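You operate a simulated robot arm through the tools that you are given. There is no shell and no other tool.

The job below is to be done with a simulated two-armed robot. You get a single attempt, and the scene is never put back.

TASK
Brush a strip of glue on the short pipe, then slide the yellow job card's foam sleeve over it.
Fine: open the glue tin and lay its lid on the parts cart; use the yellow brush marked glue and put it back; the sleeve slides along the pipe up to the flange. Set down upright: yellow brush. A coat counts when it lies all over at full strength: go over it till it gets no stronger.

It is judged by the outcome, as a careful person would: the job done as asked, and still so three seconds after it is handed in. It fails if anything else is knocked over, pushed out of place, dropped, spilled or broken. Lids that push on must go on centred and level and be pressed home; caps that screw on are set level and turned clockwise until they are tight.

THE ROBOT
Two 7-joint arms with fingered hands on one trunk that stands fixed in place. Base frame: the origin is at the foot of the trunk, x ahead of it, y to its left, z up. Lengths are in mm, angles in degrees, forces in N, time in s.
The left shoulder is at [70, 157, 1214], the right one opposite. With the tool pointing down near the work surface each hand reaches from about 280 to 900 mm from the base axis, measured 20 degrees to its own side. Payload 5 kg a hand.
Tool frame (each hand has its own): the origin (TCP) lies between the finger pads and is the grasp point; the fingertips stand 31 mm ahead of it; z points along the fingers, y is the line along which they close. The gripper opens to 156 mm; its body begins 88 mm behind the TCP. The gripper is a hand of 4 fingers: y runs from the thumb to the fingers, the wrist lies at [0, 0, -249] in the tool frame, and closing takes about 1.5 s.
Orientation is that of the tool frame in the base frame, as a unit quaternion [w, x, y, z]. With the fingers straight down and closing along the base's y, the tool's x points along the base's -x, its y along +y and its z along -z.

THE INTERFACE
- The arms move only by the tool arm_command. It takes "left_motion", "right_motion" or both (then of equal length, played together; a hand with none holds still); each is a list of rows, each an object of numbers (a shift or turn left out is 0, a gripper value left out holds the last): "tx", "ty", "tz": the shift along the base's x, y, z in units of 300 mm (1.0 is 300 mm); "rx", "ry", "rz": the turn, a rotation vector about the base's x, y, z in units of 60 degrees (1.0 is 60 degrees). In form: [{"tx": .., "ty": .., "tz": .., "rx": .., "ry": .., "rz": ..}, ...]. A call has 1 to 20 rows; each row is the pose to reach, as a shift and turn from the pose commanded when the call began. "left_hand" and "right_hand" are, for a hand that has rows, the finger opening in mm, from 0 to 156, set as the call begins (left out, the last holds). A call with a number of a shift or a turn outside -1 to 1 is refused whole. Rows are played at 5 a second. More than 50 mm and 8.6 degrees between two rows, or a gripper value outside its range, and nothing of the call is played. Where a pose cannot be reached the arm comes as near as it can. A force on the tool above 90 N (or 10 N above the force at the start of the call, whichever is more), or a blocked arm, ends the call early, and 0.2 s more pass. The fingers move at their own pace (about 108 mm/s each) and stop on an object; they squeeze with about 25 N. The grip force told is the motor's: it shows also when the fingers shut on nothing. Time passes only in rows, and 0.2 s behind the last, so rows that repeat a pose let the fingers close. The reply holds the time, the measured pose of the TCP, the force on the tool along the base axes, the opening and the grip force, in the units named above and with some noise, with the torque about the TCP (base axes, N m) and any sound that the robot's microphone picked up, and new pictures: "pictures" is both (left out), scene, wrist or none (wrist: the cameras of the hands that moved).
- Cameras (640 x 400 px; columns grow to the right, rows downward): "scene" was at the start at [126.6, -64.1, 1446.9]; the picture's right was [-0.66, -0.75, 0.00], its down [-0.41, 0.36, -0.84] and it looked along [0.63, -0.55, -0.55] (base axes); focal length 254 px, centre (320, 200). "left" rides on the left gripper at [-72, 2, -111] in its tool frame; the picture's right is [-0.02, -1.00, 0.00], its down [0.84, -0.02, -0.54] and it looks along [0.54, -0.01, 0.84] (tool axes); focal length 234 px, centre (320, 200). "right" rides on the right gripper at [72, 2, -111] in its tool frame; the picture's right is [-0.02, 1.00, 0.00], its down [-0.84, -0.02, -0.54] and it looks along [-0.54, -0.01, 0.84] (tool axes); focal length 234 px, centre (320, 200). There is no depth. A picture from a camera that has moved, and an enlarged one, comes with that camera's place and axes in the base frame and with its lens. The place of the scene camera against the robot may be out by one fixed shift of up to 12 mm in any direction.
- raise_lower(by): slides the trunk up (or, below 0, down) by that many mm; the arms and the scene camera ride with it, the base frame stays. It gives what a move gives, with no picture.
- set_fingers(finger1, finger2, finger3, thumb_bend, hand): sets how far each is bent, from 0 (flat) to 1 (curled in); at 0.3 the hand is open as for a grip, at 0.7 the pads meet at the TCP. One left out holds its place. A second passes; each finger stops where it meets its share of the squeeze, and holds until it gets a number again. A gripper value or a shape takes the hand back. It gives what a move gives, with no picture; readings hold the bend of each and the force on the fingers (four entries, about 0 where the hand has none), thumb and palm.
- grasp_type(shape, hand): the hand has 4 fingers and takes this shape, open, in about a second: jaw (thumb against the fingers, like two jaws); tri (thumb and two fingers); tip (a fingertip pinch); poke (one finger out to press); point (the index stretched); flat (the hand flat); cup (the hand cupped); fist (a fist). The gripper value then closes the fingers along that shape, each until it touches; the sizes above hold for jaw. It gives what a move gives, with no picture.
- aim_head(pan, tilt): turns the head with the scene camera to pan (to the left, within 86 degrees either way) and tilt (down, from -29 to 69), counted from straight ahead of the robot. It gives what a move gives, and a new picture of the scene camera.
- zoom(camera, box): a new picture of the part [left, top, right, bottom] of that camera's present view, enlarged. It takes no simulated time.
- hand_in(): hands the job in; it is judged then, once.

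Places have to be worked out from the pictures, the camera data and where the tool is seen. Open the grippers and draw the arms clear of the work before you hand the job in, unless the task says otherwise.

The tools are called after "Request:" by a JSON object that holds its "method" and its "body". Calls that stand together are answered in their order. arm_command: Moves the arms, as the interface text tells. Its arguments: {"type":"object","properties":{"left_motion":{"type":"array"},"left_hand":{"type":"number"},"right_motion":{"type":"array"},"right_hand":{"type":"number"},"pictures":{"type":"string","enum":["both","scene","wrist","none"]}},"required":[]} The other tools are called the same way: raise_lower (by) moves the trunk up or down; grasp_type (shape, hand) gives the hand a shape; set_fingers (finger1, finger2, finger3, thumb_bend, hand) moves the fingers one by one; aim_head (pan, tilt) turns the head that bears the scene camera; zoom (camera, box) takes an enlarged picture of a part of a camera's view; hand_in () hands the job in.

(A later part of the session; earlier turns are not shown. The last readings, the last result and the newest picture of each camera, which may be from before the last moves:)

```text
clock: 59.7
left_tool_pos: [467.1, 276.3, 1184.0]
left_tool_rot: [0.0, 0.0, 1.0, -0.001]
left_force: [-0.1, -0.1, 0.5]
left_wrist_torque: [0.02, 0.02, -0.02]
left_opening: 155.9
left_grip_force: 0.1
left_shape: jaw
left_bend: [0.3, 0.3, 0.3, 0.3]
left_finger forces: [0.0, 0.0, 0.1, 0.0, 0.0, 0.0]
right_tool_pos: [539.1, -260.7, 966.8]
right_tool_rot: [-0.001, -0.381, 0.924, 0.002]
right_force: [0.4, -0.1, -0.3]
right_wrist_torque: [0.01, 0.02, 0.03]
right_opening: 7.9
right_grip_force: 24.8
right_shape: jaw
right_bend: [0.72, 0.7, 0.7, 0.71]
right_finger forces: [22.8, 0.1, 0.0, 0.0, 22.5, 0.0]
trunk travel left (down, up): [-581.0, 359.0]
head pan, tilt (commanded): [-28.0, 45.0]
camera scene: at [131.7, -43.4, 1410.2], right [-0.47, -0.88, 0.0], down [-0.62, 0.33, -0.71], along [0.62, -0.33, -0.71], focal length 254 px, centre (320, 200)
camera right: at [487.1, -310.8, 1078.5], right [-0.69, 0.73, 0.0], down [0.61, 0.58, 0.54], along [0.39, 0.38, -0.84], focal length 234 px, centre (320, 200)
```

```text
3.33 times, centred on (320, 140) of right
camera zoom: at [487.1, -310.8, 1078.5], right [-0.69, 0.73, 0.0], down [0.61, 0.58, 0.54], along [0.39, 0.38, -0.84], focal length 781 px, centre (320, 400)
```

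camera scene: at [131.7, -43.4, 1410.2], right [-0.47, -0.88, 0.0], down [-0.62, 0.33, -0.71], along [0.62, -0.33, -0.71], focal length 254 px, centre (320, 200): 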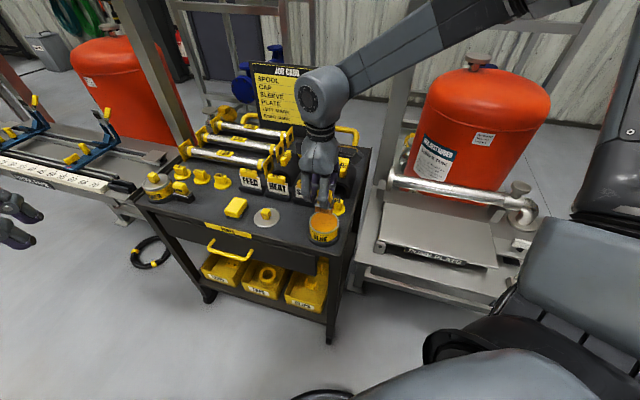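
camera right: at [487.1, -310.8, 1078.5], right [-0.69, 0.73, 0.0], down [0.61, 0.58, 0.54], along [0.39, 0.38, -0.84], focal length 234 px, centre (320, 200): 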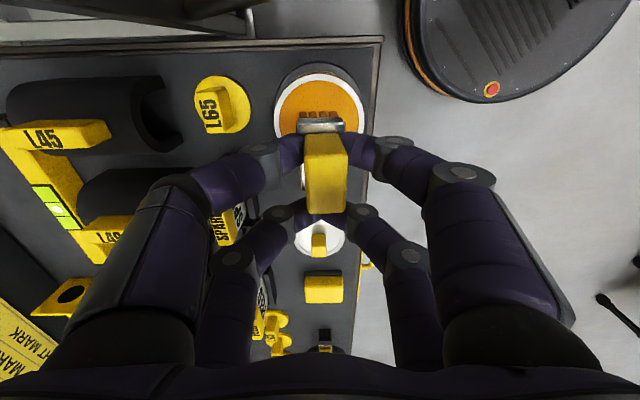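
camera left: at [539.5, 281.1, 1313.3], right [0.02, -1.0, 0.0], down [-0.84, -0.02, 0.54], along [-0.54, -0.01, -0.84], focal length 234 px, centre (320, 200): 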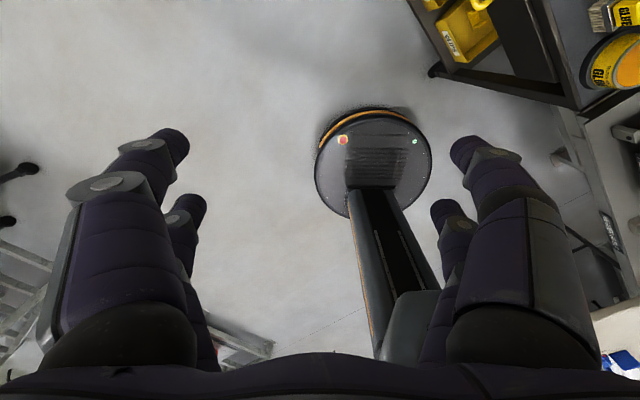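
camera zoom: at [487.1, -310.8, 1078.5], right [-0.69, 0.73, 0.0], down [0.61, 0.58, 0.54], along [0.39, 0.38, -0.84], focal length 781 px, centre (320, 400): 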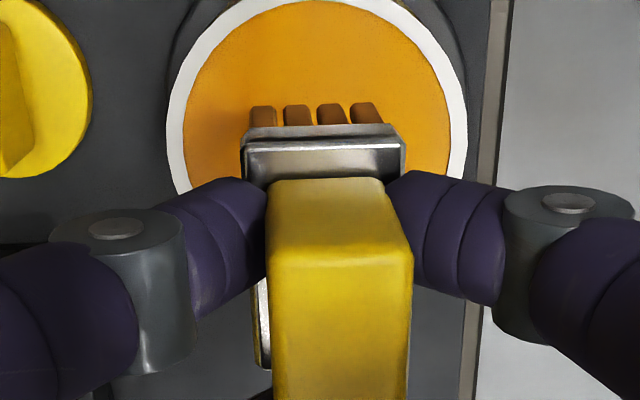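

The bristles are loaded with glue; the brush has tilted only about 5° in the grip and the tin hasn't moved. Next I rise and carry the brush toward the pipe, staying high and at low x to avoid the post and flange.

Request:
{"method": "arm_command", "body": {"right_motion": [{"tz": 0.1}, {"tz": 0.2}, {"tz": 0.27, "ty": -0.04}, {"tx": -0.03, "ty": -0.12, "tz": 0.3}, {"tx": -0.06, "ty": -0.22, "tz": 0.3}, {"tx": -0.09, "ty": -0.33, "tz": 0.3}, {"tx": -0.12, "ty": -0.44, "tz": 0.3}, {"tx": -0.15, "ty": -0.55, "tz": 0.3}, {"tx": -0.18, "ty": -0.66, "tz": 0.3}, {"tx": -0.21, "ty": -0.77, "tz": 0.3}, {"tx": -0.24, "ty": -0.88, "tz": 0.3}, {"tx": -0.27, "ty": -0.98, "tz": 0.3}], "pictures": "none"}}

Request:
{"method": "arm_command", "body": {"right_motion": [{"tx": 0.0, "ty": -0.1, "tz": 0.0}, {"tx": 0.0, "ty": -0.2, "tz": -0.03}, {"tx": 0.0, "ty": -0.3, "tz": -0.06}, {"tx": 0.0, "ty": -0.3, "tz": -0.06}], "pictures": "both"}}

```text
clock: 62.3
left_tool_pos: [466.1, 276.3, 1184.6]
left_tool_rot: [-0.001, 0.0, 1.0, 0.0]
left_force: [-0.4, 0.0, 0.0]
left_wrist_torque: [0.03, -0.01, -0.03]
left_opening: 155.6
left_grip_force: 0.0
left_shape: jaw
left_bend: [0.3, 0.3, 0.3, 0.3]
left_finger forces: [0.1, 0.0, 0.1, 0.0, 0.0, 0.0]
right_tool_pos: [456.8, -556.7, 1056.8]
right_tool_rot: [0.0, -0.381, 0.924, 0.003]
right_force: [0.7, 0.1, -1.2]
right_wrist_torque: [0.03, -0.03, -0.02]
right_opening: 7.8
right_grip_force: 24.8
right_shape: jaw
right_bend: [0.72, 0.7, 0.7, 0.71]
right_finger forces: [22.9, 0.0, 0.1, 0.1, 22.6, 0.1]
trunk travel left (down, up): [-581.0, 359.0]
head pan, tilt (commanded): [-28.0, 45.0]
```

```text
clock: 63.3
left_tool_pos: [465.8, 277.2, 1183.8]
left_tool_rot: [0.0, 0.0, 1.0, 0.0]
left_force: [-0.2, -0.4, -0.6]
left_wrist_torque: [-0.01, -0.03, 0.04]
left_opening: 156.0
left_grip_force: 0.0
left_shape: jaw
left_bend: [0.3, 0.3, 0.3, 0.3]
left_finger forces: [0.1, 0.0, 0.0, 0.0, 0.1, 0.0]
right_tool_pos: [455.4, -644.6, 1040.5]
right_tool_rot: [-0.001, -0.381, 0.924, 0.002]
right_force: [-0.7, -0.3, -0.8]
right_wrist_torque: [-0.01, 0.0, 0.01]
right_opening: 7.8
right_grip_force: 25.1
right_shape: jaw
right_bend: [0.72, 0.7, 0.7, 0.71]
right_finger forces: [22.8, 0.0, 0.1, 0.0, 22.7, 0.0]
trunk travel left (down, up): [-581.0, 359.0]
head pan, tilt (commanded): [-28.0, 45.0]
camera scene: at [131.1, -43.4, 1410.3], right [-0.47, -0.88, 0.0], down [-0.62, 0.33, -0.71], along [0.62, -0.33, -0.71], focal length 254 px, centre (320, 200)
camera right: at [404.8, -694.7, 1151.7], right [-0.69, 0.73, 0.0], down [0.61, 0.58, 0.54], along [0.39, 0.38, -0.84], focal length 234 px, centre (320, 200)
```

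scene: 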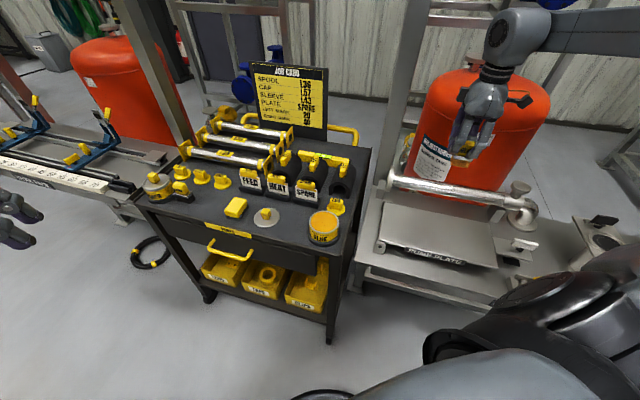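
right: 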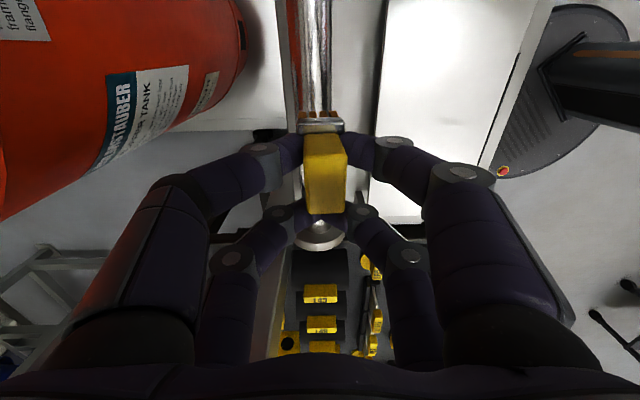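

The pipe runs right under the brush, but the tank stands close on the thumb side. If I turn the hand to -45°, the fingers spread along the pipe instead, which keeps them clear of the tank. I'll do that with a small step away from the tank.

Request:
{"method": "arm_command", "body": {"right_motion": [{"tx": -0.03, "ty": 0.03, "rz": -0.08}, {"tx": -0.06, "ty": 0.06, "rz": -0.17}, {"tx": -0.08, "ty": 0.06, "rz": -0.27}, {"tx": -0.08, "ty": 0.06, "rz": -0.37}, {"tx": -0.08, "ty": 0.06, "rz": -0.47}, {"tx": -0.08, "ty": 0.06, "rz": -0.57}, {"tx": -0.08, "ty": 0.06, "rz": -0.67}, {"tx": -0.08, "ty": 0.06, "rz": -0.75}], "pictures": "none"}}

Request:
{"method": "arm_command", "body": {"right_motion": [{"rz": -0.1}, {"rz": -0.2}, {"rz": -0.3}, {"rz": -0.4}, {"rz": -0.5}, {"rz": -0.6}, {"rz": -0.7}, {"rz": -0.75}, {"rz": -0.75}], "pictures": "both"}}

Request:
{"method": "aim_head", "body": {"pan": -55, "tilt": 42}}

```text
clock: 65.1
left_tool_pos: [466.9, 278.2, 1185.0]
left_tool_rot: [0.0, 0.0, 1.0, 0.0]
left_force: [-0.7, 0.2, 0.8]
left_wrist_torque: [-0.02, -0.02, 0.0]
left_opening: 155.9
left_grip_force: 0.1
left_shape: jaw
left_bend: [0.3, 0.3, 0.3, 0.3]
left_finger forces: [0.0, 0.1, 0.0, 0.0, 0.1, 0.0]
right_tool_pos: [435.0, -627.2, 1040.3]
right_tool_rot: [-0.001, 0.002, 1.0, 0.002]
right_force: [-0.2, 0.4, -0.8]
right_wrist_torque: [0.0, -0.01, 0.02]
right_opening: 7.9
right_grip_force: 25.4
right_shape: jaw
right_bend: [0.72, 0.7, 0.7, 0.71]
right_finger forces: [22.8, 0.0, 0.1, 0.0, 22.6, 0.1]
trunk travel left (down, up): [-581.0, 359.0]
head pan, tilt (commanded): [-28.0, 45.0]
```

```text
clock: 67.1
left_tool_pos: [466.5, 278.0, 1184.8]
left_tool_rot: [0.0, 0.0, 1.0, 0.0]
left_force: [-0.1, 0.4, 0.0]
left_wrist_torque: [-0.02, -0.01, 0.02]
left_opening: 155.9
left_grip_force: 0.1
left_shape: jaw
left_bend: [0.3, 0.3, 0.3, 0.3]
left_finger forces: [0.0, 0.1, 0.0, 0.1, 0.0, 0.0]
right_tool_pos: [435.0, -627.9, 1039.7]
right_tool_rot: [0.001, 0.385, 0.923, 0.001]
right_force: [-0.7, 0.2, -0.2]
right_wrist_torque: [0.03, -0.06, 0.01]
right_opening: 7.9
right_grip_force: 25.0
right_shape: jaw
right_bend: [0.72, 0.7, 0.7, 0.71]
right_finger forces: [22.7, 0.0, 0.0, 0.0, 22.7, 0.0]
trunk travel left (down, up): [-581.0, 359.0]
head pan, tilt (commanded): [-28.0, 45.0]
camera scene: at [131.2, -43.8, 1410.3], right [-0.47, -0.88, 0.0], down [-0.62, 0.33, -0.71], along [0.62, -0.33, -0.71], focal length 254 px, centre (320, 200)
camera right: at [385.5, -575.4, 1150.9], right [0.73, 0.69, 0.0], down [0.57, -0.61, 0.54], along [0.38, -0.39, -0.84], focal length 234 px, centre (320, 200)
```

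scene: 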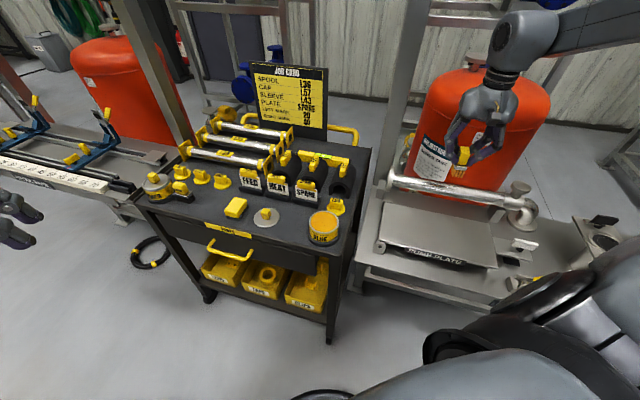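
right: 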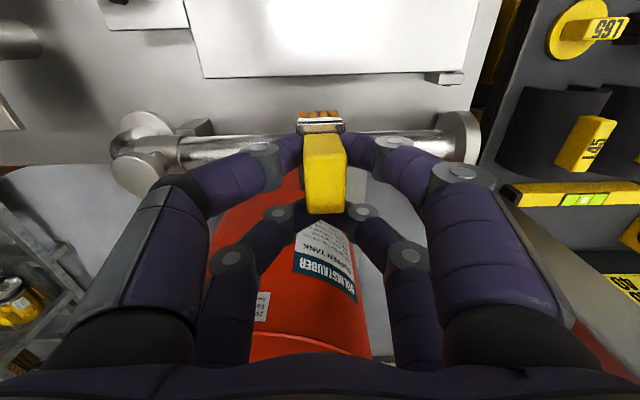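

```text
clock: 68.0
left_tool_pos: [466.7, 277.2, 1183.9]
left_tool_rot: [0.0, 0.0, 1.0, 0.0]
left_force: [-0.1, 0.2, 0.9]
left_wrist_torque: [-0.02, 0.03, -0.02]
left_opening: 155.8
left_grip_force: 0.0
left_shape: jaw
left_bend: [0.3, 0.3, 0.3, 0.3]
left_finger forces: [0.0, 0.0, 0.1, 0.0, 0.1, 0.0]
right_tool_pos: [433.9, -626.4, 1039.8]
right_tool_rot: [0.001, 0.383, 0.924, 0.002]
right_force: [-0.6, 0.4, -0.4]
right_wrist_torque: [0.03, 0.0, -0.02]
right_opening: 8.2
right_grip_force: 24.8
right_shape: jaw
right_bend: [0.72, 0.7, 0.7, 0.71]
right_finger forces: [22.8, 0.0, 0.1, 0.0, 22.7, 0.1]
trunk travel left (down, up): [-581.0, 359.0]
head pan, tilt (commanded): [-55.0, 42.0]
camera scene: at [107.6, -74.0, 1414.6], right [-0.82, -0.57, 0.0], down [-0.38, 0.55, -0.74], along [0.43, -0.61, -0.67], focal length 254 px, centre (320, 200)
```

scene: 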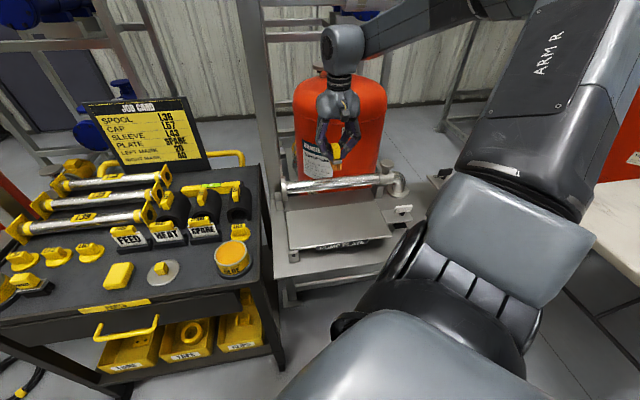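

A clear view now. I'll zoom to fix the pipe relative to the brush from both cameras.

Request:
{"method": "zoom", "body": {"camera": "right", "box": [90, 60, 510, 240]}}

Request:
{"method": "zoom", "body": {"camera": "scene", "box": [260, 60, 420, 240]}}

```text
1.52 times, centred on (300, 150) of right
camera zoom: at [385.5, -575.4, 1150.9], right [0.73, 0.69, 0.0], down [0.58, -0.61, 0.54], along [0.38, -0.39, -0.84], focal length 357 px, centre (350, 276)
```

zoom: 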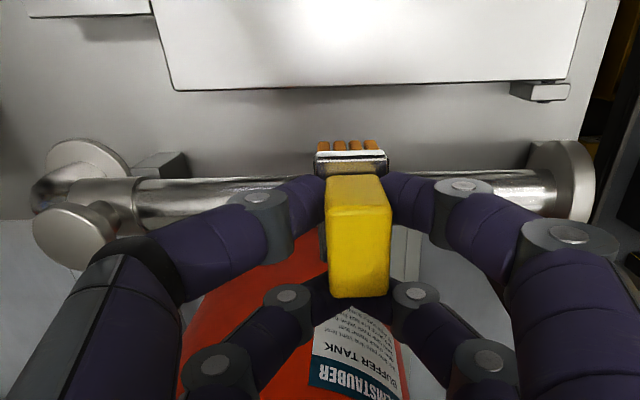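

```text
2.22 times, centred on (340, 150) of scene
camera zoom: at [107.6, -74.0, 1414.6], right [-0.82, -0.57, 0.0], down [-0.38, 0.55, -0.74], along [0.43, -0.61, -0.67], focal length 566 px, centre (276, 311)
```

zoom: 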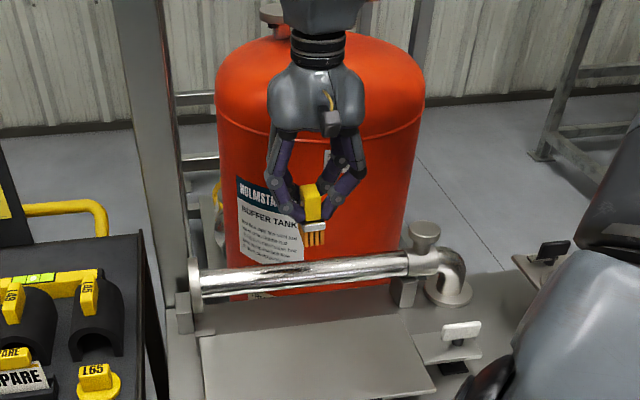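

The brush leans somewhat in the grip; I'll zoom closer to measure that tilt so I can level the bristles.

Request:
{"method": "zoom", "body": {"camera": "scene", "box": [325, 125, 375, 175]}}

Request:
{"method": "zoom", "body": {"camera": "right", "box": [280, 90, 370, 220]}}

```text
8.00 times, centred on (350, 150) of scene
camera zoom: at [107.6, -74.0, 1414.6], right [-0.82, -0.57, 0.0], down [-0.38, 0.55, -0.74], along [0.43, -0.61, -0.67], focal length 2036 px, centre (80, 600)
```

zoom: 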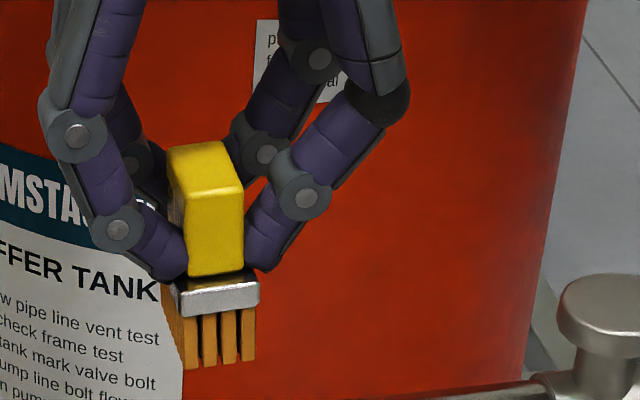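

```text
3.08 times, centred on (325, 155) of right
camera zoom: at [385.5, -575.4, 1150.9], right [0.73, 0.69, 0.0], down [0.58, -0.61, 0.54], along [0.38, -0.39, -0.84], focal length 720 px, centre (305, 338)
```

zoom: 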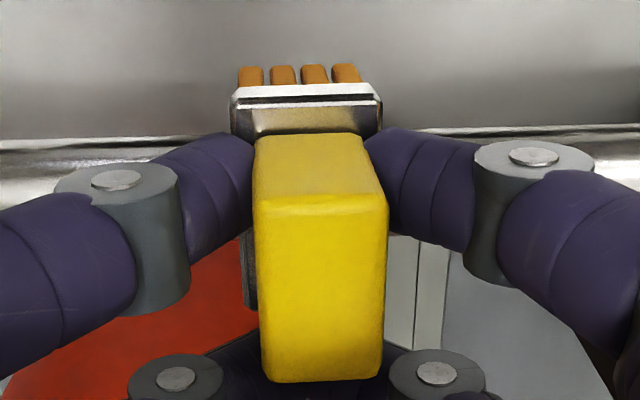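

The tilt is only about 3–4°. I'll correct it, move the brush over the pipe axis (mid-pipe), and lower to just above the surface.

Request:
{"method": "arm_command", "body": {"right_motion": [{"tx": 0.033, "ty": -0.033, "rx": 0.014, "ry": -0.014}, {"tx": 0.066, "ty": -0.066, "rx": 0.028, "ry": -0.028}, {"tx": 0.1, "ty": -0.1, "rx": 0.041, "ry": -0.041}, {"tx": 0.1, "ty": -0.1, "tz": -0.05, "rx": 0.041, "ry": -0.041}, {"tx": 0.1, "ty": -0.1, "tz": -0.1, "rx": 0.041, "ry": -0.041}, {"tx": 0.1, "ty": -0.1, "tz": -0.15, "rx": 0.041, "ry": -0.041}, {"tx": 0.1, "ty": -0.1, "tz": -0.19, "rx": 0.041, "ry": -0.041}, {"tx": 0.1, "ty": -0.1, "tz": -0.19, "rx": 0.041, "ry": -0.041}], "pictures": "both"}}

Request:
{"method": "zoom", "body": {"camera": "scene", "box": [290, 110, 420, 210]}}

Request:
{"method": "zoom", "body": {"camera": "right", "box": [220, 60, 420, 220]}}

```text
clock: 69.8
left_tool_pos: [466.0, 277.5, 1183.8]
left_tool_rot: [0.0, 0.0, 1.0, 0.0]
left_force: [0.2, 0.0, -0.8]
left_wrist_torque: [0.0, -0.01, 0.0]
left_opening: 155.8
left_grip_force: 0.2
left_shape: jaw
left_bend: [0.3, 0.3, 0.3, 0.3]
left_finger forces: [0.1, 0.0, 0.0, 0.0, 0.0, 0.0]
right_tool_pos: [465.3, -654.9, 980.9]
right_tool_rot: [0.013, 0.383, 0.923, 0.03]
right_force: [-0.1, 0.5, -0.2]
right_wrist_torque: [-0.01, 0.02, 0.01]
right_opening: 8.0
right_grip_force: 24.8
right_shape: jaw
right_bend: [0.72, 0.7, 0.7, 0.71]
right_finger forces: [22.8, 0.1, 0.0, 0.0, 22.7, 0.1]
trunk travel left (down, up): [-581.0, 359.0]
head pan, tilt (commanded): [-55.0, 42.0]
camera scene: at [107.3, -73.8, 1414.6], right [-0.82, -0.57, 0.0], down [-0.38, 0.55, -0.74], along [0.43, -0.61, -0.67], focal length 254 px, centre (320, 200)
camera right: at [410.2, -609.3, 1092.5], right [0.72, 0.69, 0.06], down [0.55, -0.63, 0.54], along [0.41, -0.36, -0.84], focal length 234 px, centre (320, 200)
```

scene: 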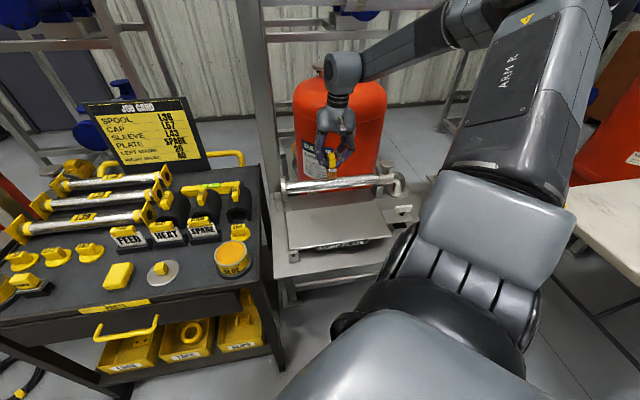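
right: 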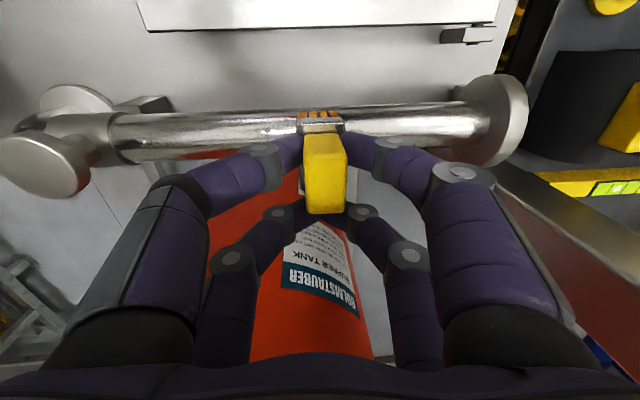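

```text
4.00 times, centred on (355, 160) of scene
camera zoom: at [107.3, -73.8, 1414.6], right [-0.82, -0.57, 0.0], down [-0.38, 0.55, -0.74], along [0.43, -0.61, -0.67], focal length 1018 px, centre (180, 360)
```

zoom: 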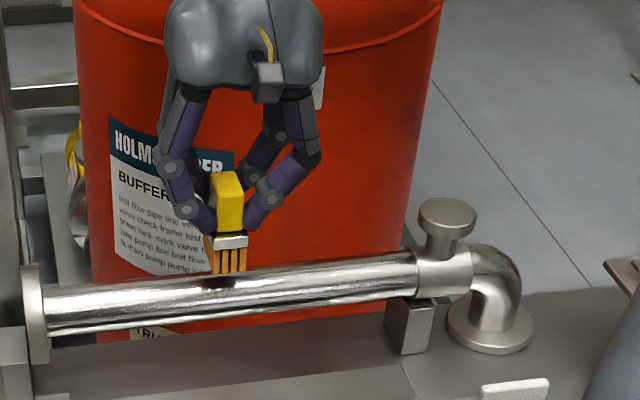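

```text
2.50 times, centred on (320, 140) of right
camera zoom: at [410.2, -609.3, 1092.5], right [0.72, 0.69, 0.06], down [0.55, -0.63, 0.54], along [0.41, -0.36, -0.84], focal length 585 px, centre (320, 350)
```

zoom: 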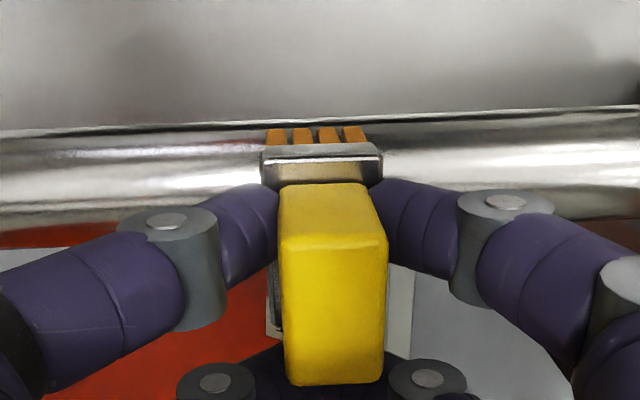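

The brush hangs centred just above the pipe. I'll lower in small steps until a light contact force shows.

Request:
{"method": "arm_command", "body": {"right_motion": [{"tz": -0.013}, {"tz": -0.027}, {"tz": -0.04}, {"tz": -0.04}], "pictures": "none"}}

Request:
{"method": "zoom", "body": {"camera": "scene", "box": [310, 140, 370, 200]}}

```text
clock: 70.8
left_tool_pos: [466.5, 276.1, 1185.4]
left_tool_rot: [0.0, 0.0, 1.0, 0.0]
left_force: [0.3, -0.3, 0.6]
left_wrist_torque: [-0.01, 0.05, -0.01]
left_opening: 156.1
left_grip_force: 0.1
left_shape: jaw
left_bend: [0.3, 0.3, 0.3, 0.3]
left_finger forces: [0.0, 0.0, 0.1, 0.0, 0.1, 0.0]
right_tool_pos: [463.9, -657.6, 970.7]
right_tool_rot: [0.013, 0.384, 0.923, 0.031]
right_force: [1.1, 0.3, -0.3]
right_wrist_torque: [-0.02, -0.01, 0.0]
right_opening: 8.0
right_grip_force: 25.0
right_shape: jaw
right_bend: [0.72, 0.7, 0.7, 0.71]
right_finger forces: [22.6, 0.1, 0.1, 0.0, 22.7, 0.0]
trunk travel left (down, up): [-581.0, 359.0]
head pan, tilt (commanded): [-55.0, 42.0]
```

```text
6.67 times, centred on (340, 170) of scene
camera zoom: at [107.5, -74.0, 1414.6], right [-0.82, -0.57, 0.0], down [-0.38, 0.55, -0.74], along [0.43, -0.61, -0.67], focal length 1696 px, centre (187, 400)
```

zoom: 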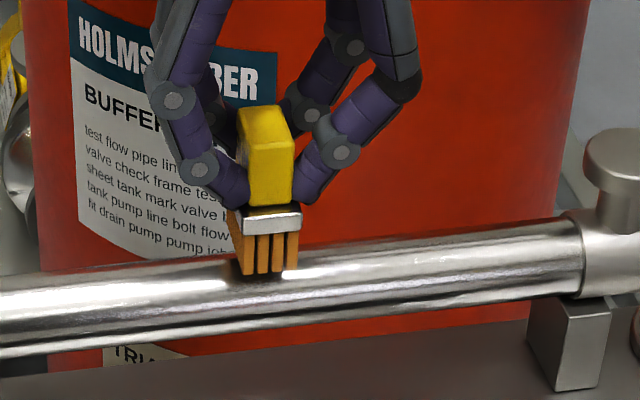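

Request:
{"method": "arm_command", "body": {"right_motion": [{"tz": -0.01}, {"tz": -0.02}, {"tz": -0.02}], "pictures": "none"}}

Request:
{"method": "zoom", "body": {"camera": "scene", "box": [310, 140, 370, 200]}}

```text
clock: 71.6
left_tool_pos: [466.5, 277.1, 1184.2]
left_tool_rot: [0.0, 0.0, 1.0, 0.001]
left_force: [-0.3, 0.1, -0.4]
left_wrist_torque: [0.01, 0.0, -0.02]
left_opening: 156.0
left_grip_force: 0.0
left_shape: jaw
left_bend: [0.3, 0.3, 0.3, 0.3]
left_finger forces: [0.0, 0.0, 0.0, 0.0, 0.0, 0.0]
right_tool_pos: [462.2, -656.8, 964.8]
right_tool_rot: [0.012, 0.383, 0.923, 0.03]
right_force: [0.6, 0.0, -0.1]
right_wrist_torque: [0.01, 0.0, -0.03]
right_opening: 8.0
right_grip_force: 25.4
right_shape: jaw
right_bend: [0.72, 0.7, 0.7, 0.71]
right_finger forces: [22.7, 0.1, 0.0, 0.1, 22.7, 0.0]
trunk travel left (down, up): [-581.0, 359.0]
head pan, tilt (commanded): [-55.0, 42.0]
```

```text
6.67 times, centred on (340, 170) of scene
camera zoom: at [107.4, -74.0, 1414.6], right [-0.82, -0.57, 0.0], down [-0.38, 0.55, -0.74], along [0.43, -0.61, -0.67], focal length 1696 px, centre (187, 400)
```

zoom: 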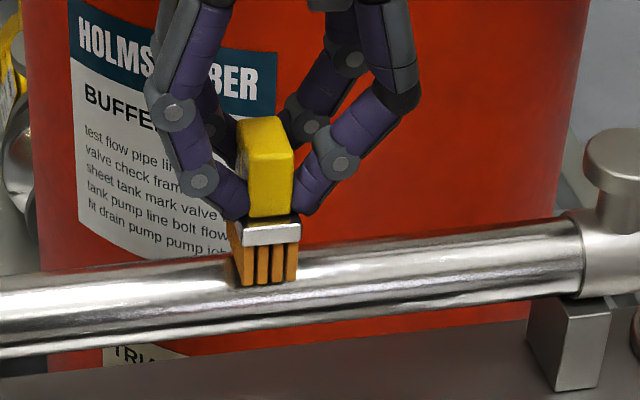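

Request:
{"method": "arm_command", "body": {"right_motion": [{"tz": -0.005}, {"tz": -0.01}, {"tz": -0.01}], "pictures": "none"}}

Request:
{"method": "arm_command", "body": {"right_motion": [{"tz": -0.005}, {"tz": -0.01}, {"tz": -0.01}], "pictures": "none"}}

Request:
{"method": "zoom", "body": {"camera": "scene", "box": [310, 140, 370, 200]}}

```text
clock: 72.4
left_tool_pos: [467.5, 277.6, 1183.4]
left_tool_rot: [0.0, 0.0, 1.0, 0.0]
left_force: [0.2, -0.2, -0.9]
left_wrist_torque: [0.03, -0.01, -0.01]
left_opening: 155.8
left_grip_force: 0.0
left_shape: jaw
left_bend: [0.3, 0.3, 0.3, 0.3]
left_finger forces: [0.0, 0.0, 0.0, 0.0, 0.1, 0.0]
right_tool_pos: [463.5, -657.5, 962.7]
right_tool_rot: [0.013, 0.384, 0.923, 0.03]
right_force: [0.0, 0.0, -0.1]
right_wrist_torque: [-0.03, -0.01, -0.01]
right_opening: 8.3
right_grip_force: 24.8
right_shape: jaw
right_bend: [0.72, 0.7, 0.7, 0.71]
right_finger forces: [22.7, 0.1, 0.0, 0.0, 22.8, 0.0]
trunk travel left (down, up): [-581.0, 359.0]
head pan, tilt (commanded): [-55.0, 42.0]
```

```text
clock: 73.2
left_tool_pos: [466.1, 278.5, 1184.3]
left_tool_rot: [-0.001, 0.0, 1.0, 0.0]
left_force: [-0.6, 0.1, -0.1]
left_wrist_torque: [0.0, 0.01, 0.0]
left_opening: 155.8
left_grip_force: 0.1
left_shape: jaw
left_bend: [0.3, 0.3, 0.3, 0.3]
left_finger forces: [0.0, 0.0, 0.0, 0.0, 0.0, 0.0]
right_tool_pos: [466.2, -656.6, 960.9]
right_tool_rot: [0.014, 0.383, 0.923, 0.03]
right_force: [-2.4, 0.8, 5.8]
right_wrist_torque: [0.1, 0.1, 0.04]
right_opening: 7.9
right_grip_force: 24.9
right_shape: jaw
right_bend: [0.72, 0.7, 0.7, 0.71]
right_finger forces: [24.0, 0.0, 0.0, 0.0, 24.4, 0.0]
trunk travel left (down, up): [-581.0, 359.0]
head pan, tilt (commanded): [-55.0, 42.0]
```

```text
6.67 times, centred on (340, 170) of scene
camera zoom: at [106.7, -73.4, 1414.8], right [-0.82, -0.57, 0.0], down [-0.38, 0.55, -0.74], along [0.43, -0.61, -0.67], focal length 1696 px, centre (187, 400)
```

zoom: 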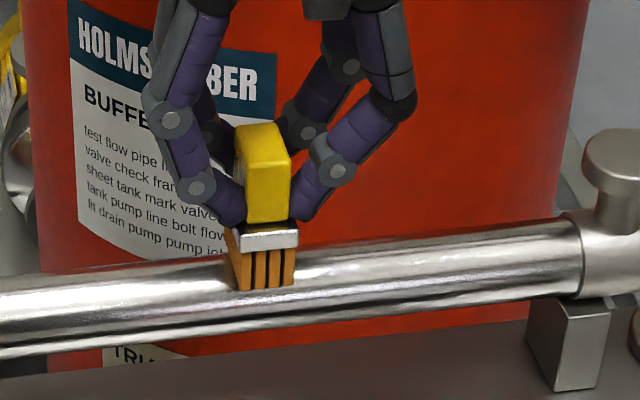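

Light contact: 6 N. I'll stroke 60 mm toward the flange and look at the result.

Request:
{"method": "arm_command", "body": {"right_motion": [{"tx": 0.0236, "ty": 0.0236}, {"tx": 0.0471, "ty": 0.0471}, {"tx": 0.0707, "ty": 0.0707}, {"tx": 0.0943, "ty": 0.0943}, {"tx": 0.1179, "ty": 0.1179}, {"tx": 0.1414, "ty": 0.1414}], "pictures": "wrist"}}

Request:
{"method": "zoom", "body": {"camera": "scene", "box": [280, 130, 380, 200]}}

Request:
{"method": "zoom", "body": {"camera": "right", "box": [100, 50, 540, 200]}}

```text
clock: 74.6
left_tool_pos: [466.1, 277.8, 1183.3]
left_tool_rot: [-0.001, 0.0, 1.0, 0.0]
left_force: [0.6, 0.1, -0.3]
left_wrist_torque: [0.0, 0.05, -0.01]
left_opening: 155.9
left_grip_force: 0.1
left_shape: jaw
left_bend: [0.3, 0.3, 0.3, 0.3]
left_finger forces: [0.0, 0.0, 0.0, 0.0, 0.0, 0.1]
right_tool_pos: [507.3, -612.5, 959.7]
right_tool_rot: [0.012, 0.384, 0.923, 0.03]
right_force: [-1.4, -0.4, 7.2]
right_wrist_torque: [0.08, 0.07, 0.03]
right_opening: 7.8
right_grip_force: 25.5
right_shape: jaw
right_bend: [0.72, 0.7, 0.7, 0.71]
right_finger forces: [25.6, 0.0, 0.1, 0.1, 25.7, 0.1]
trunk travel left (down, up): [-581.0, 359.0]
head pan, tilt (commanded): [-55.0, 42.0]
camera right: at [452.7, -565.6, 1070.5], right [0.72, 0.69, 0.07], down [0.55, -0.63, 0.54], along [0.41, -0.36, -0.84], focal length 234 px, centre (320, 200)
```

right: 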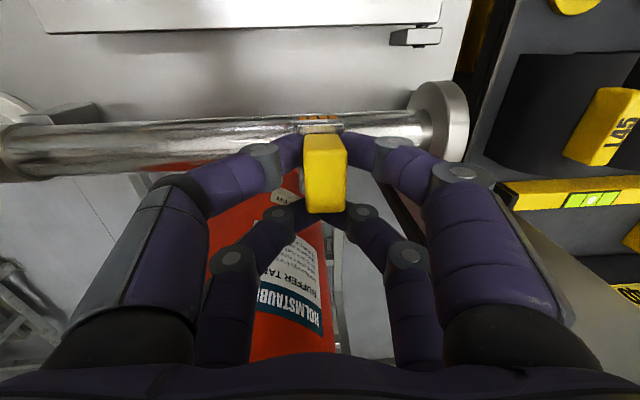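

```text
5.71 times, centred on (330, 165) of scene
camera zoom: at [107.0, -73.0, 1414.6], right [-0.82, -0.57, 0.0], down [-0.38, 0.55, -0.74], along [0.43, -0.61, -0.67], focal length 1454 px, centre (263, 400)
```

zoom: 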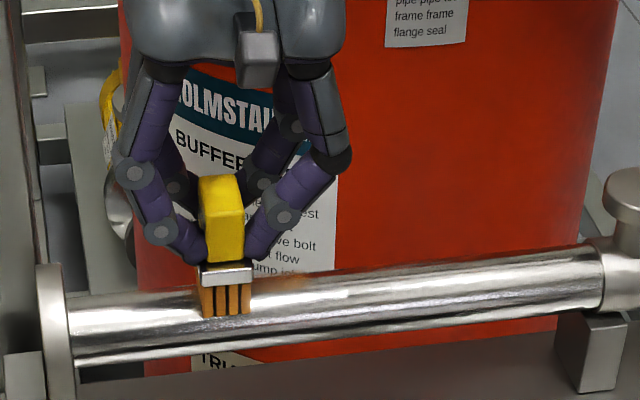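

```text
1.45 times, centred on (320, 125) of right
camera zoom: at [452.7, -565.6, 1070.5], right [0.72, 0.69, 0.07], down [0.55, -0.63, 0.54], along [0.41, -0.36, -0.84], focal length 341 px, centre (320, 309)
```

zoom: 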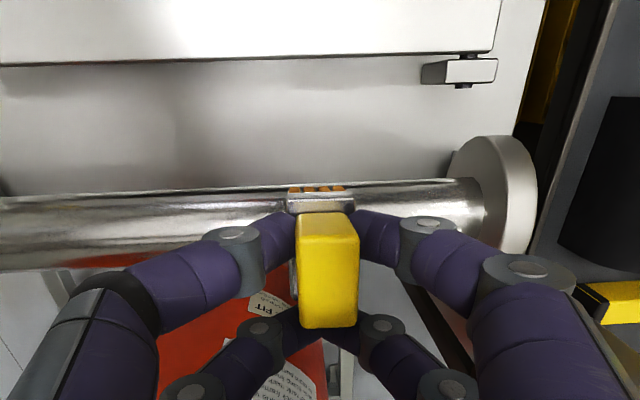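

A faint tint may be there. I'll continue the stroke to near the flange, then stroke all the way back and inspect.

Request:
{"method": "arm_command", "body": {"right_motion": [{"tx": 0.0236, "ty": 0.0236}, {"tx": 0.0471, "ty": 0.0471}, {"tx": 0.0707, "ty": 0.0707}, {"tx": 0.0943, "ty": 0.0943}, {"tx": 0.1179, "ty": 0.1179}, {"tx": 0.1179, "ty": 0.1179}], "pictures": "wrist"}}

Request:
{"method": "zoom", "body": {"camera": "scene", "box": [280, 150, 380, 200]}}

Request:
{"method": "zoom", "body": {"camera": "right", "box": [100, 50, 540, 200]}}

```text
clock: 76.0
left_tool_pos: [465.5, 278.3, 1184.9]
left_tool_rot: [0.001, 0.0, 1.0, -0.001]
left_force: [0.3, -0.2, 0.5]
left_wrist_torque: [-0.01, 0.02, -0.01]
left_opening: 156.0
left_grip_force: 0.1
left_shape: jaw
left_bend: [0.3, 0.3, 0.3, 0.3]
left_finger forces: [0.1, 0.0, 0.0, 0.0, 0.0, 0.0]
right_tool_pos: [541.0, -578.0, 959.4]
right_tool_rot: [0.014, 0.383, 0.923, 0.03]
right_force: [-2.0, 0.0, 10.0]
right_wrist_torque: [0.14, 0.06, 0.02]
right_opening: 7.8
right_grip_force: 25.1
right_shape: jaw
right_bend: [0.72, 0.7, 0.7, 0.71]
right_finger forces: [28.4, 0.1, 0.0, 0.0, 26.6, 0.0]
trunk travel left (down, up): [-581.0, 359.0]
head pan, tilt (commanded): [-55.0, 42.0]
camera right: at [486.8, -531.0, 1070.1], right [0.72, 0.69, 0.07], down [0.55, -0.63, 0.54], along [0.41, -0.36, -0.84], focal length 234 px, centre (320, 200)
```

right: 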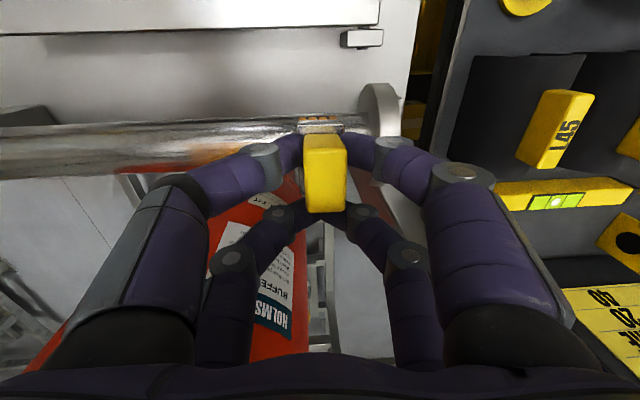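

```text
6.40 times, centred on (330, 175) of scene
camera zoom: at [106.0, -73.0, 1414.8], right [-0.82, -0.57, 0.0], down [-0.38, 0.55, -0.74], along [0.43, -0.61, -0.67], focal length 1629 px, centre (256, 360)
```

zoom: 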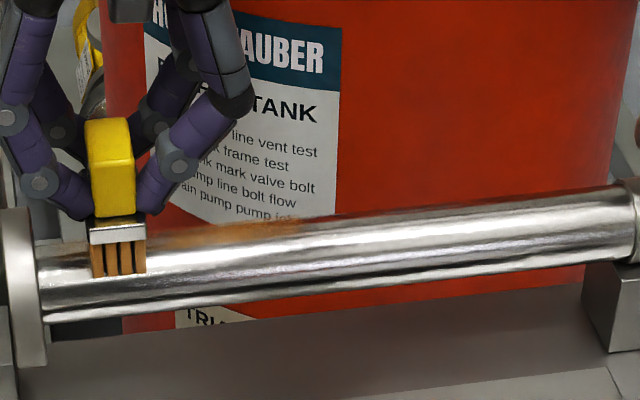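

```text
1.45 times, centred on (320, 125) of right
camera zoom: at [486.8, -531.0, 1070.1], right [0.72, 0.69, 0.07], down [0.55, -0.63, 0.54], along [0.41, -0.36, -0.84], focal length 341 px, centre (320, 309)
```

zoom: 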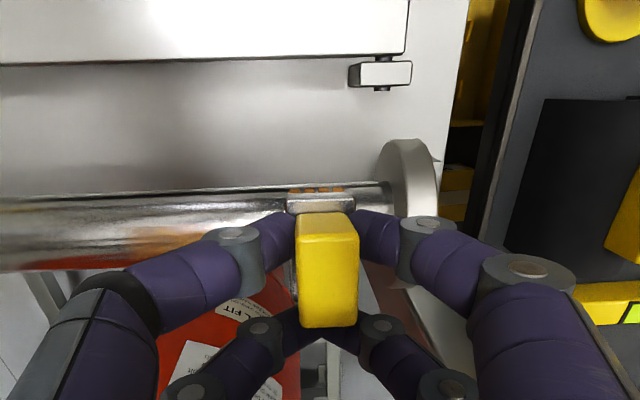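

A faint orange film now lies on the pipe's top ridge where the brush passed. It needs many passes. I'll stroke back toward the collar at the same height, checking the force.

Request:
{"method": "arm_command", "body": {"right_motion": [{"tx": -0.0236, "ty": -0.0236}, {"tx": -0.0471, "ty": -0.0471}, {"tx": -0.0707, "ty": -0.0707}, {"tx": -0.0943, "ty": -0.0943}, {"tx": -0.1179, "ty": -0.1179}, {"tx": -0.1414, "ty": -0.1414}, {"tx": -0.165, "ty": -0.165}, {"tx": -0.1886, "ty": -0.1886}, {"tx": -0.2121, "ty": -0.2121}, {"tx": -0.2357, "ty": -0.2357}, {"tx": -0.2593, "ty": -0.2593}, {"tx": -0.2828, "ty": -0.2828}], "pictures": "none"}}

Request:
{"method": "zoom", "body": {"camera": "scene", "box": [280, 150, 400, 210]}}

Request:
{"method": "zoom", "body": {"camera": "right", "box": [100, 50, 540, 200]}}

```text
clock: 78.6
left_tool_pos: [466.4, 278.4, 1184.7]
left_tool_rot: [0.0, 0.0, 1.0, 0.0]
left_force: [0.1, -0.8, 0.2]
left_wrist_torque: [0.03, -0.01, 0.03]
left_opening: 155.9
left_grip_force: 0.0
left_shape: jaw
left_bend: [0.3, 0.3, 0.3, 0.3]
left_finger forces: [0.0, 0.0, 0.0, 0.1, 0.0, 0.0]
right_tool_pos: [457.1, -664.1, 960.5]
right_tool_rot: [0.014, 0.383, 0.923, 0.03]
right_force: [-0.8, 1.2, 4.7]
right_wrist_torque: [0.08, 0.02, 0.03]
right_opening: 7.8
right_grip_force: 24.7
right_shape: jaw
right_bend: [0.72, 0.7, 0.7, 0.71]
right_finger forces: [27.2, 0.0, 0.0, 0.1, 24.0, 0.0]
trunk travel left (down, up): [-581.0, 359.0]
head pan, tilt (commanded): [-55.0, 42.0]
```

```text
5.33 times, centred on (340, 180) of scene
camera zoom: at [106.9, -73.4, 1414.7], right [-0.82, -0.57, 0.0], down [-0.38, 0.55, -0.74], along [0.43, -0.61, -0.67], focal length 1357 px, centre (213, 307)
```

zoom: 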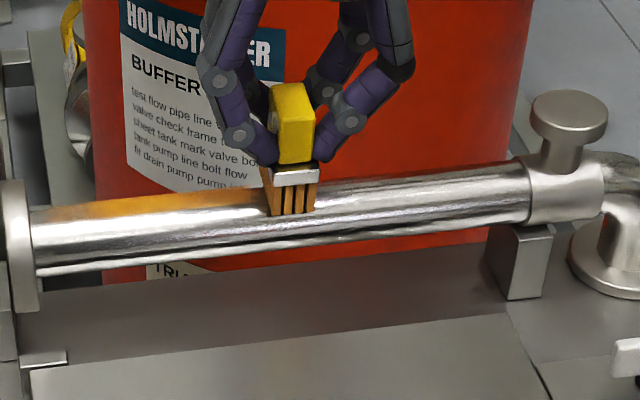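

```text
1.45 times, centred on (320, 125) of right
camera zoom: at [403.0, -617.3, 1070.7], right [0.72, 0.69, 0.06], down [0.55, -0.63, 0.54], along [0.41, -0.36, -0.84], focal length 341 px, centre (320, 309)
```

zoom: 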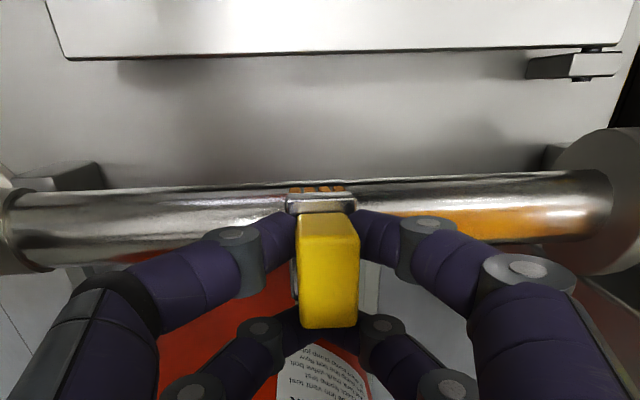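

The coat is building up orange along the ridge. I'll go on toward the collar.

Request:
{"method": "arm_command", "body": {"right_motion": [{"tx": -0.0236, "ty": -0.0236, "tz": -0.001}, {"tx": -0.0471, "ty": -0.0471, "tz": -0.002}, {"tx": -0.0707, "ty": -0.0707, "tz": -0.003}, {"tx": -0.0943, "ty": -0.0943, "tz": -0.004}, {"tx": -0.1179, "ty": -0.1179, "tz": -0.005}, {"tx": -0.1414, "ty": -0.1414, "tz": -0.005}, {"tx": -0.165, "ty": -0.165, "tz": -0.005}, {"tx": -0.1886, "ty": -0.1886, "tz": -0.005}, {"tx": -0.1886, "ty": -0.1886, "tz": -0.005}], "pictures": "wrist"}}

Request:
{"method": "zoom", "body": {"camera": "scene", "box": [280, 130, 420, 210]}}

```text
clock: 80.6
left_tool_pos: [464.7, 278.9, 1184.0]
left_tool_rot: [0.0, 0.0, 1.0, -0.001]
left_force: [0.4, -0.1, -0.1]
left_wrist_torque: [0.01, -0.01, -0.01]
left_opening: 155.9
left_grip_force: 0.1
left_shape: jaw
left_bend: [0.3, 0.3, 0.3, 0.3]
left_finger forces: [0.0, 0.0, 0.0, 0.0, 0.1, 0.0]
right_tool_pos: [401.8, -718.6, 958.2]
right_tool_rot: [0.013, 0.384, 0.923, 0.028]
right_force: [0.9, 2.6, 10.1]
right_wrist_torque: [0.24, -0.03, 0.01]
right_opening: 7.6
right_grip_force: 24.9
right_shape: jaw
right_bend: [0.72, 0.7, 0.7, 0.71]
right_finger forces: [32.2, 0.1, 0.0, 0.0, 24.5, 0.0]
trunk travel left (down, up): [-581.0, 359.0]
head pan, tilt (commanded): [-55.0, 42.0]
camera right: at [347.3, -671.9, 1070.2], right [0.72, 0.69, 0.06], down [0.55, -0.63, 0.54], along [0.41, -0.36, -0.84], focal length 234 px, centre (320, 200)
```

right: 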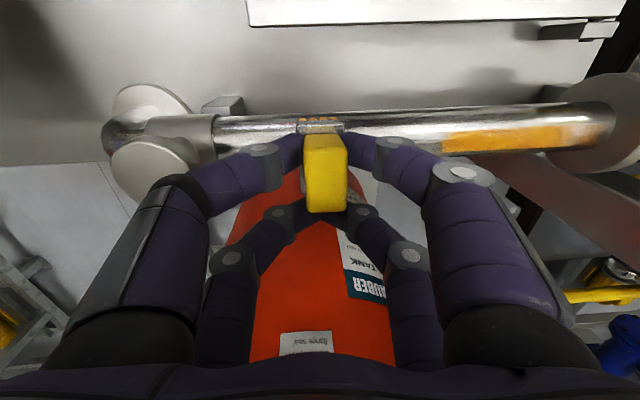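

```text
4.57 times, centred on (350, 170) of scene
camera zoom: at [106.9, -72.1, 1414.7], right [-0.82, -0.57, 0.0], down [-0.38, 0.55, -0.74], along [0.43, -0.61, -0.67], focal length 1163 px, centre (183, 337)
```

zoom: 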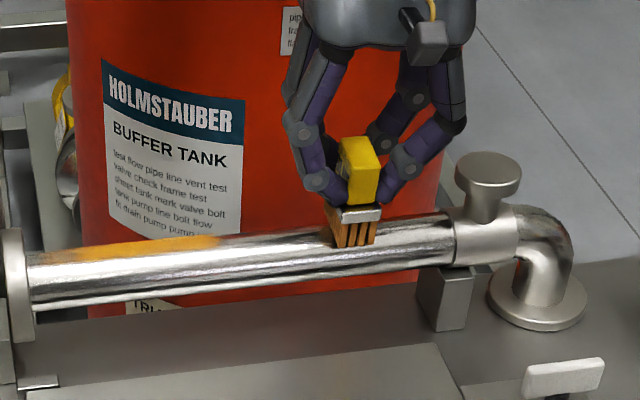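

The glue takes on a sharply bounded strip from near the flange to about 130 mm along (s ≈ 7–130). I'll go over that stretch repeatedly.

Request:
{"method": "arm_command", "body": {"right_motion": [{"tx": 0.035, "ty": 0.035, "tz": 0.001}, {"tx": 0.07, "ty": 0.07, "tz": 0.002}, {"tx": 0.105, "ty": 0.105, "tz": 0.003}, {"tx": 0.14, "ty": 0.14, "tz": 0.004}, {"tx": 0.175, "ty": 0.175, "tz": 0.005}, {"tx": 0.21, "ty": 0.21, "tz": 0.005}, {"tx": 0.245, "ty": 0.245, "tz": 0.005}, {"tx": 0.28, "ty": 0.28, "tz": 0.005}, {"tx": 0.31, "ty": 0.31, "tz": 0.005}, {"tx": 0.34, "ty": 0.34, "tz": 0.005}, {"tx": 0.37, "ty": 0.37, "tz": 0.005}, {"tx": 0.4, "ty": 0.4, "tz": 0.005}, {"tx": 0.43, "ty": 0.43, "tz": 0.005}, {"tx": 0.46, "ty": 0.46, "tz": 0.005}, {"tx": 0.478, "ty": 0.478, "tz": 0.005}, {"tx": 0.478, "ty": 0.478, "tz": 0.005}], "pictures": "wrist"}}

Request:
{"method": "zoom", "body": {"camera": "scene", "box": [270, 140, 380, 210]}}

```text
clock: 84.0
left_tool_pos: [464.4, 278.2, 1184.5]
left_tool_rot: [0.0, -0.001, 1.0, 0.0]
left_force: [-0.3, 0.2, -0.1]
left_wrist_torque: [0.04, -0.01, -0.01]
left_opening: 156.1
left_grip_force: 0.1
left_shape: jaw
left_bend: [0.3, 0.3, 0.3, 0.3]
left_finger forces: [0.0, 0.0, 0.1, 0.0, 0.0, 0.0]
right_tool_pos: [545.8, -575.9, 959.1]
right_tool_rot: [0.013, 0.383, 0.923, 0.031]
right_force: [-2.8, -1.2, 11.0]
right_wrist_torque: [0.18, 0.14, 0.06]
right_opening: 8.0
right_grip_force: 24.8
right_shape: jaw
right_bend: [0.72, 0.7, 0.7, 0.71]
right_finger forces: [29.1, 0.1, 0.0, 0.1, 27.6, 0.0]
trunk travel left (down, up): [-581.0, 359.0]
head pan, tilt (commanded): [-55.0, 42.0]
camera right: at [491.4, -528.5, 1070.1], right [0.72, 0.69, 0.07], down [0.55, -0.63, 0.54], along [0.41, -0.36, -0.84], focal length 234 px, centre (320, 200)
```

right: 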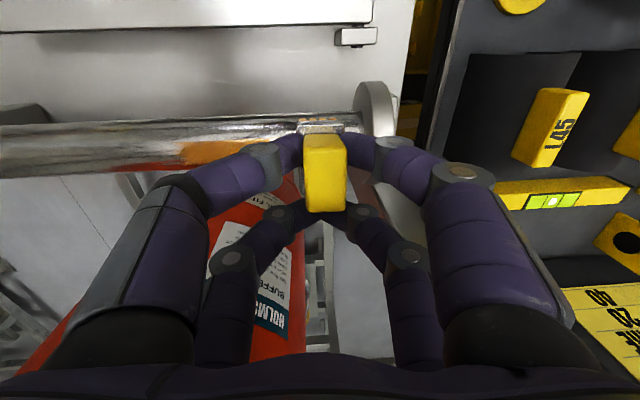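

```text
5.71 times, centred on (325, 175) of scene
camera zoom: at [106.0, -72.9, 1414.8], right [-0.82, -0.57, 0.0], down [-0.38, 0.55, -0.74], along [0.43, -0.61, -0.67], focal length 1454 px, centre (291, 343)
```

zoom: 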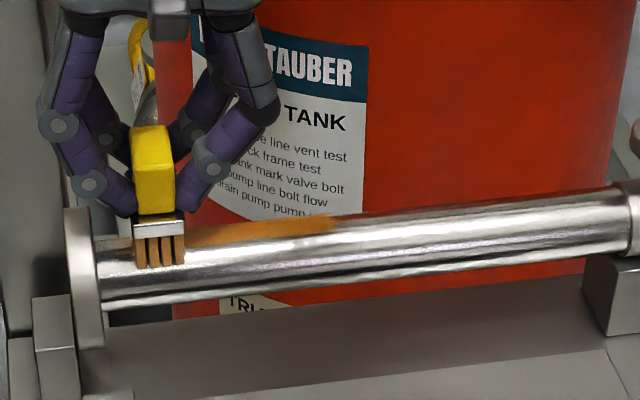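

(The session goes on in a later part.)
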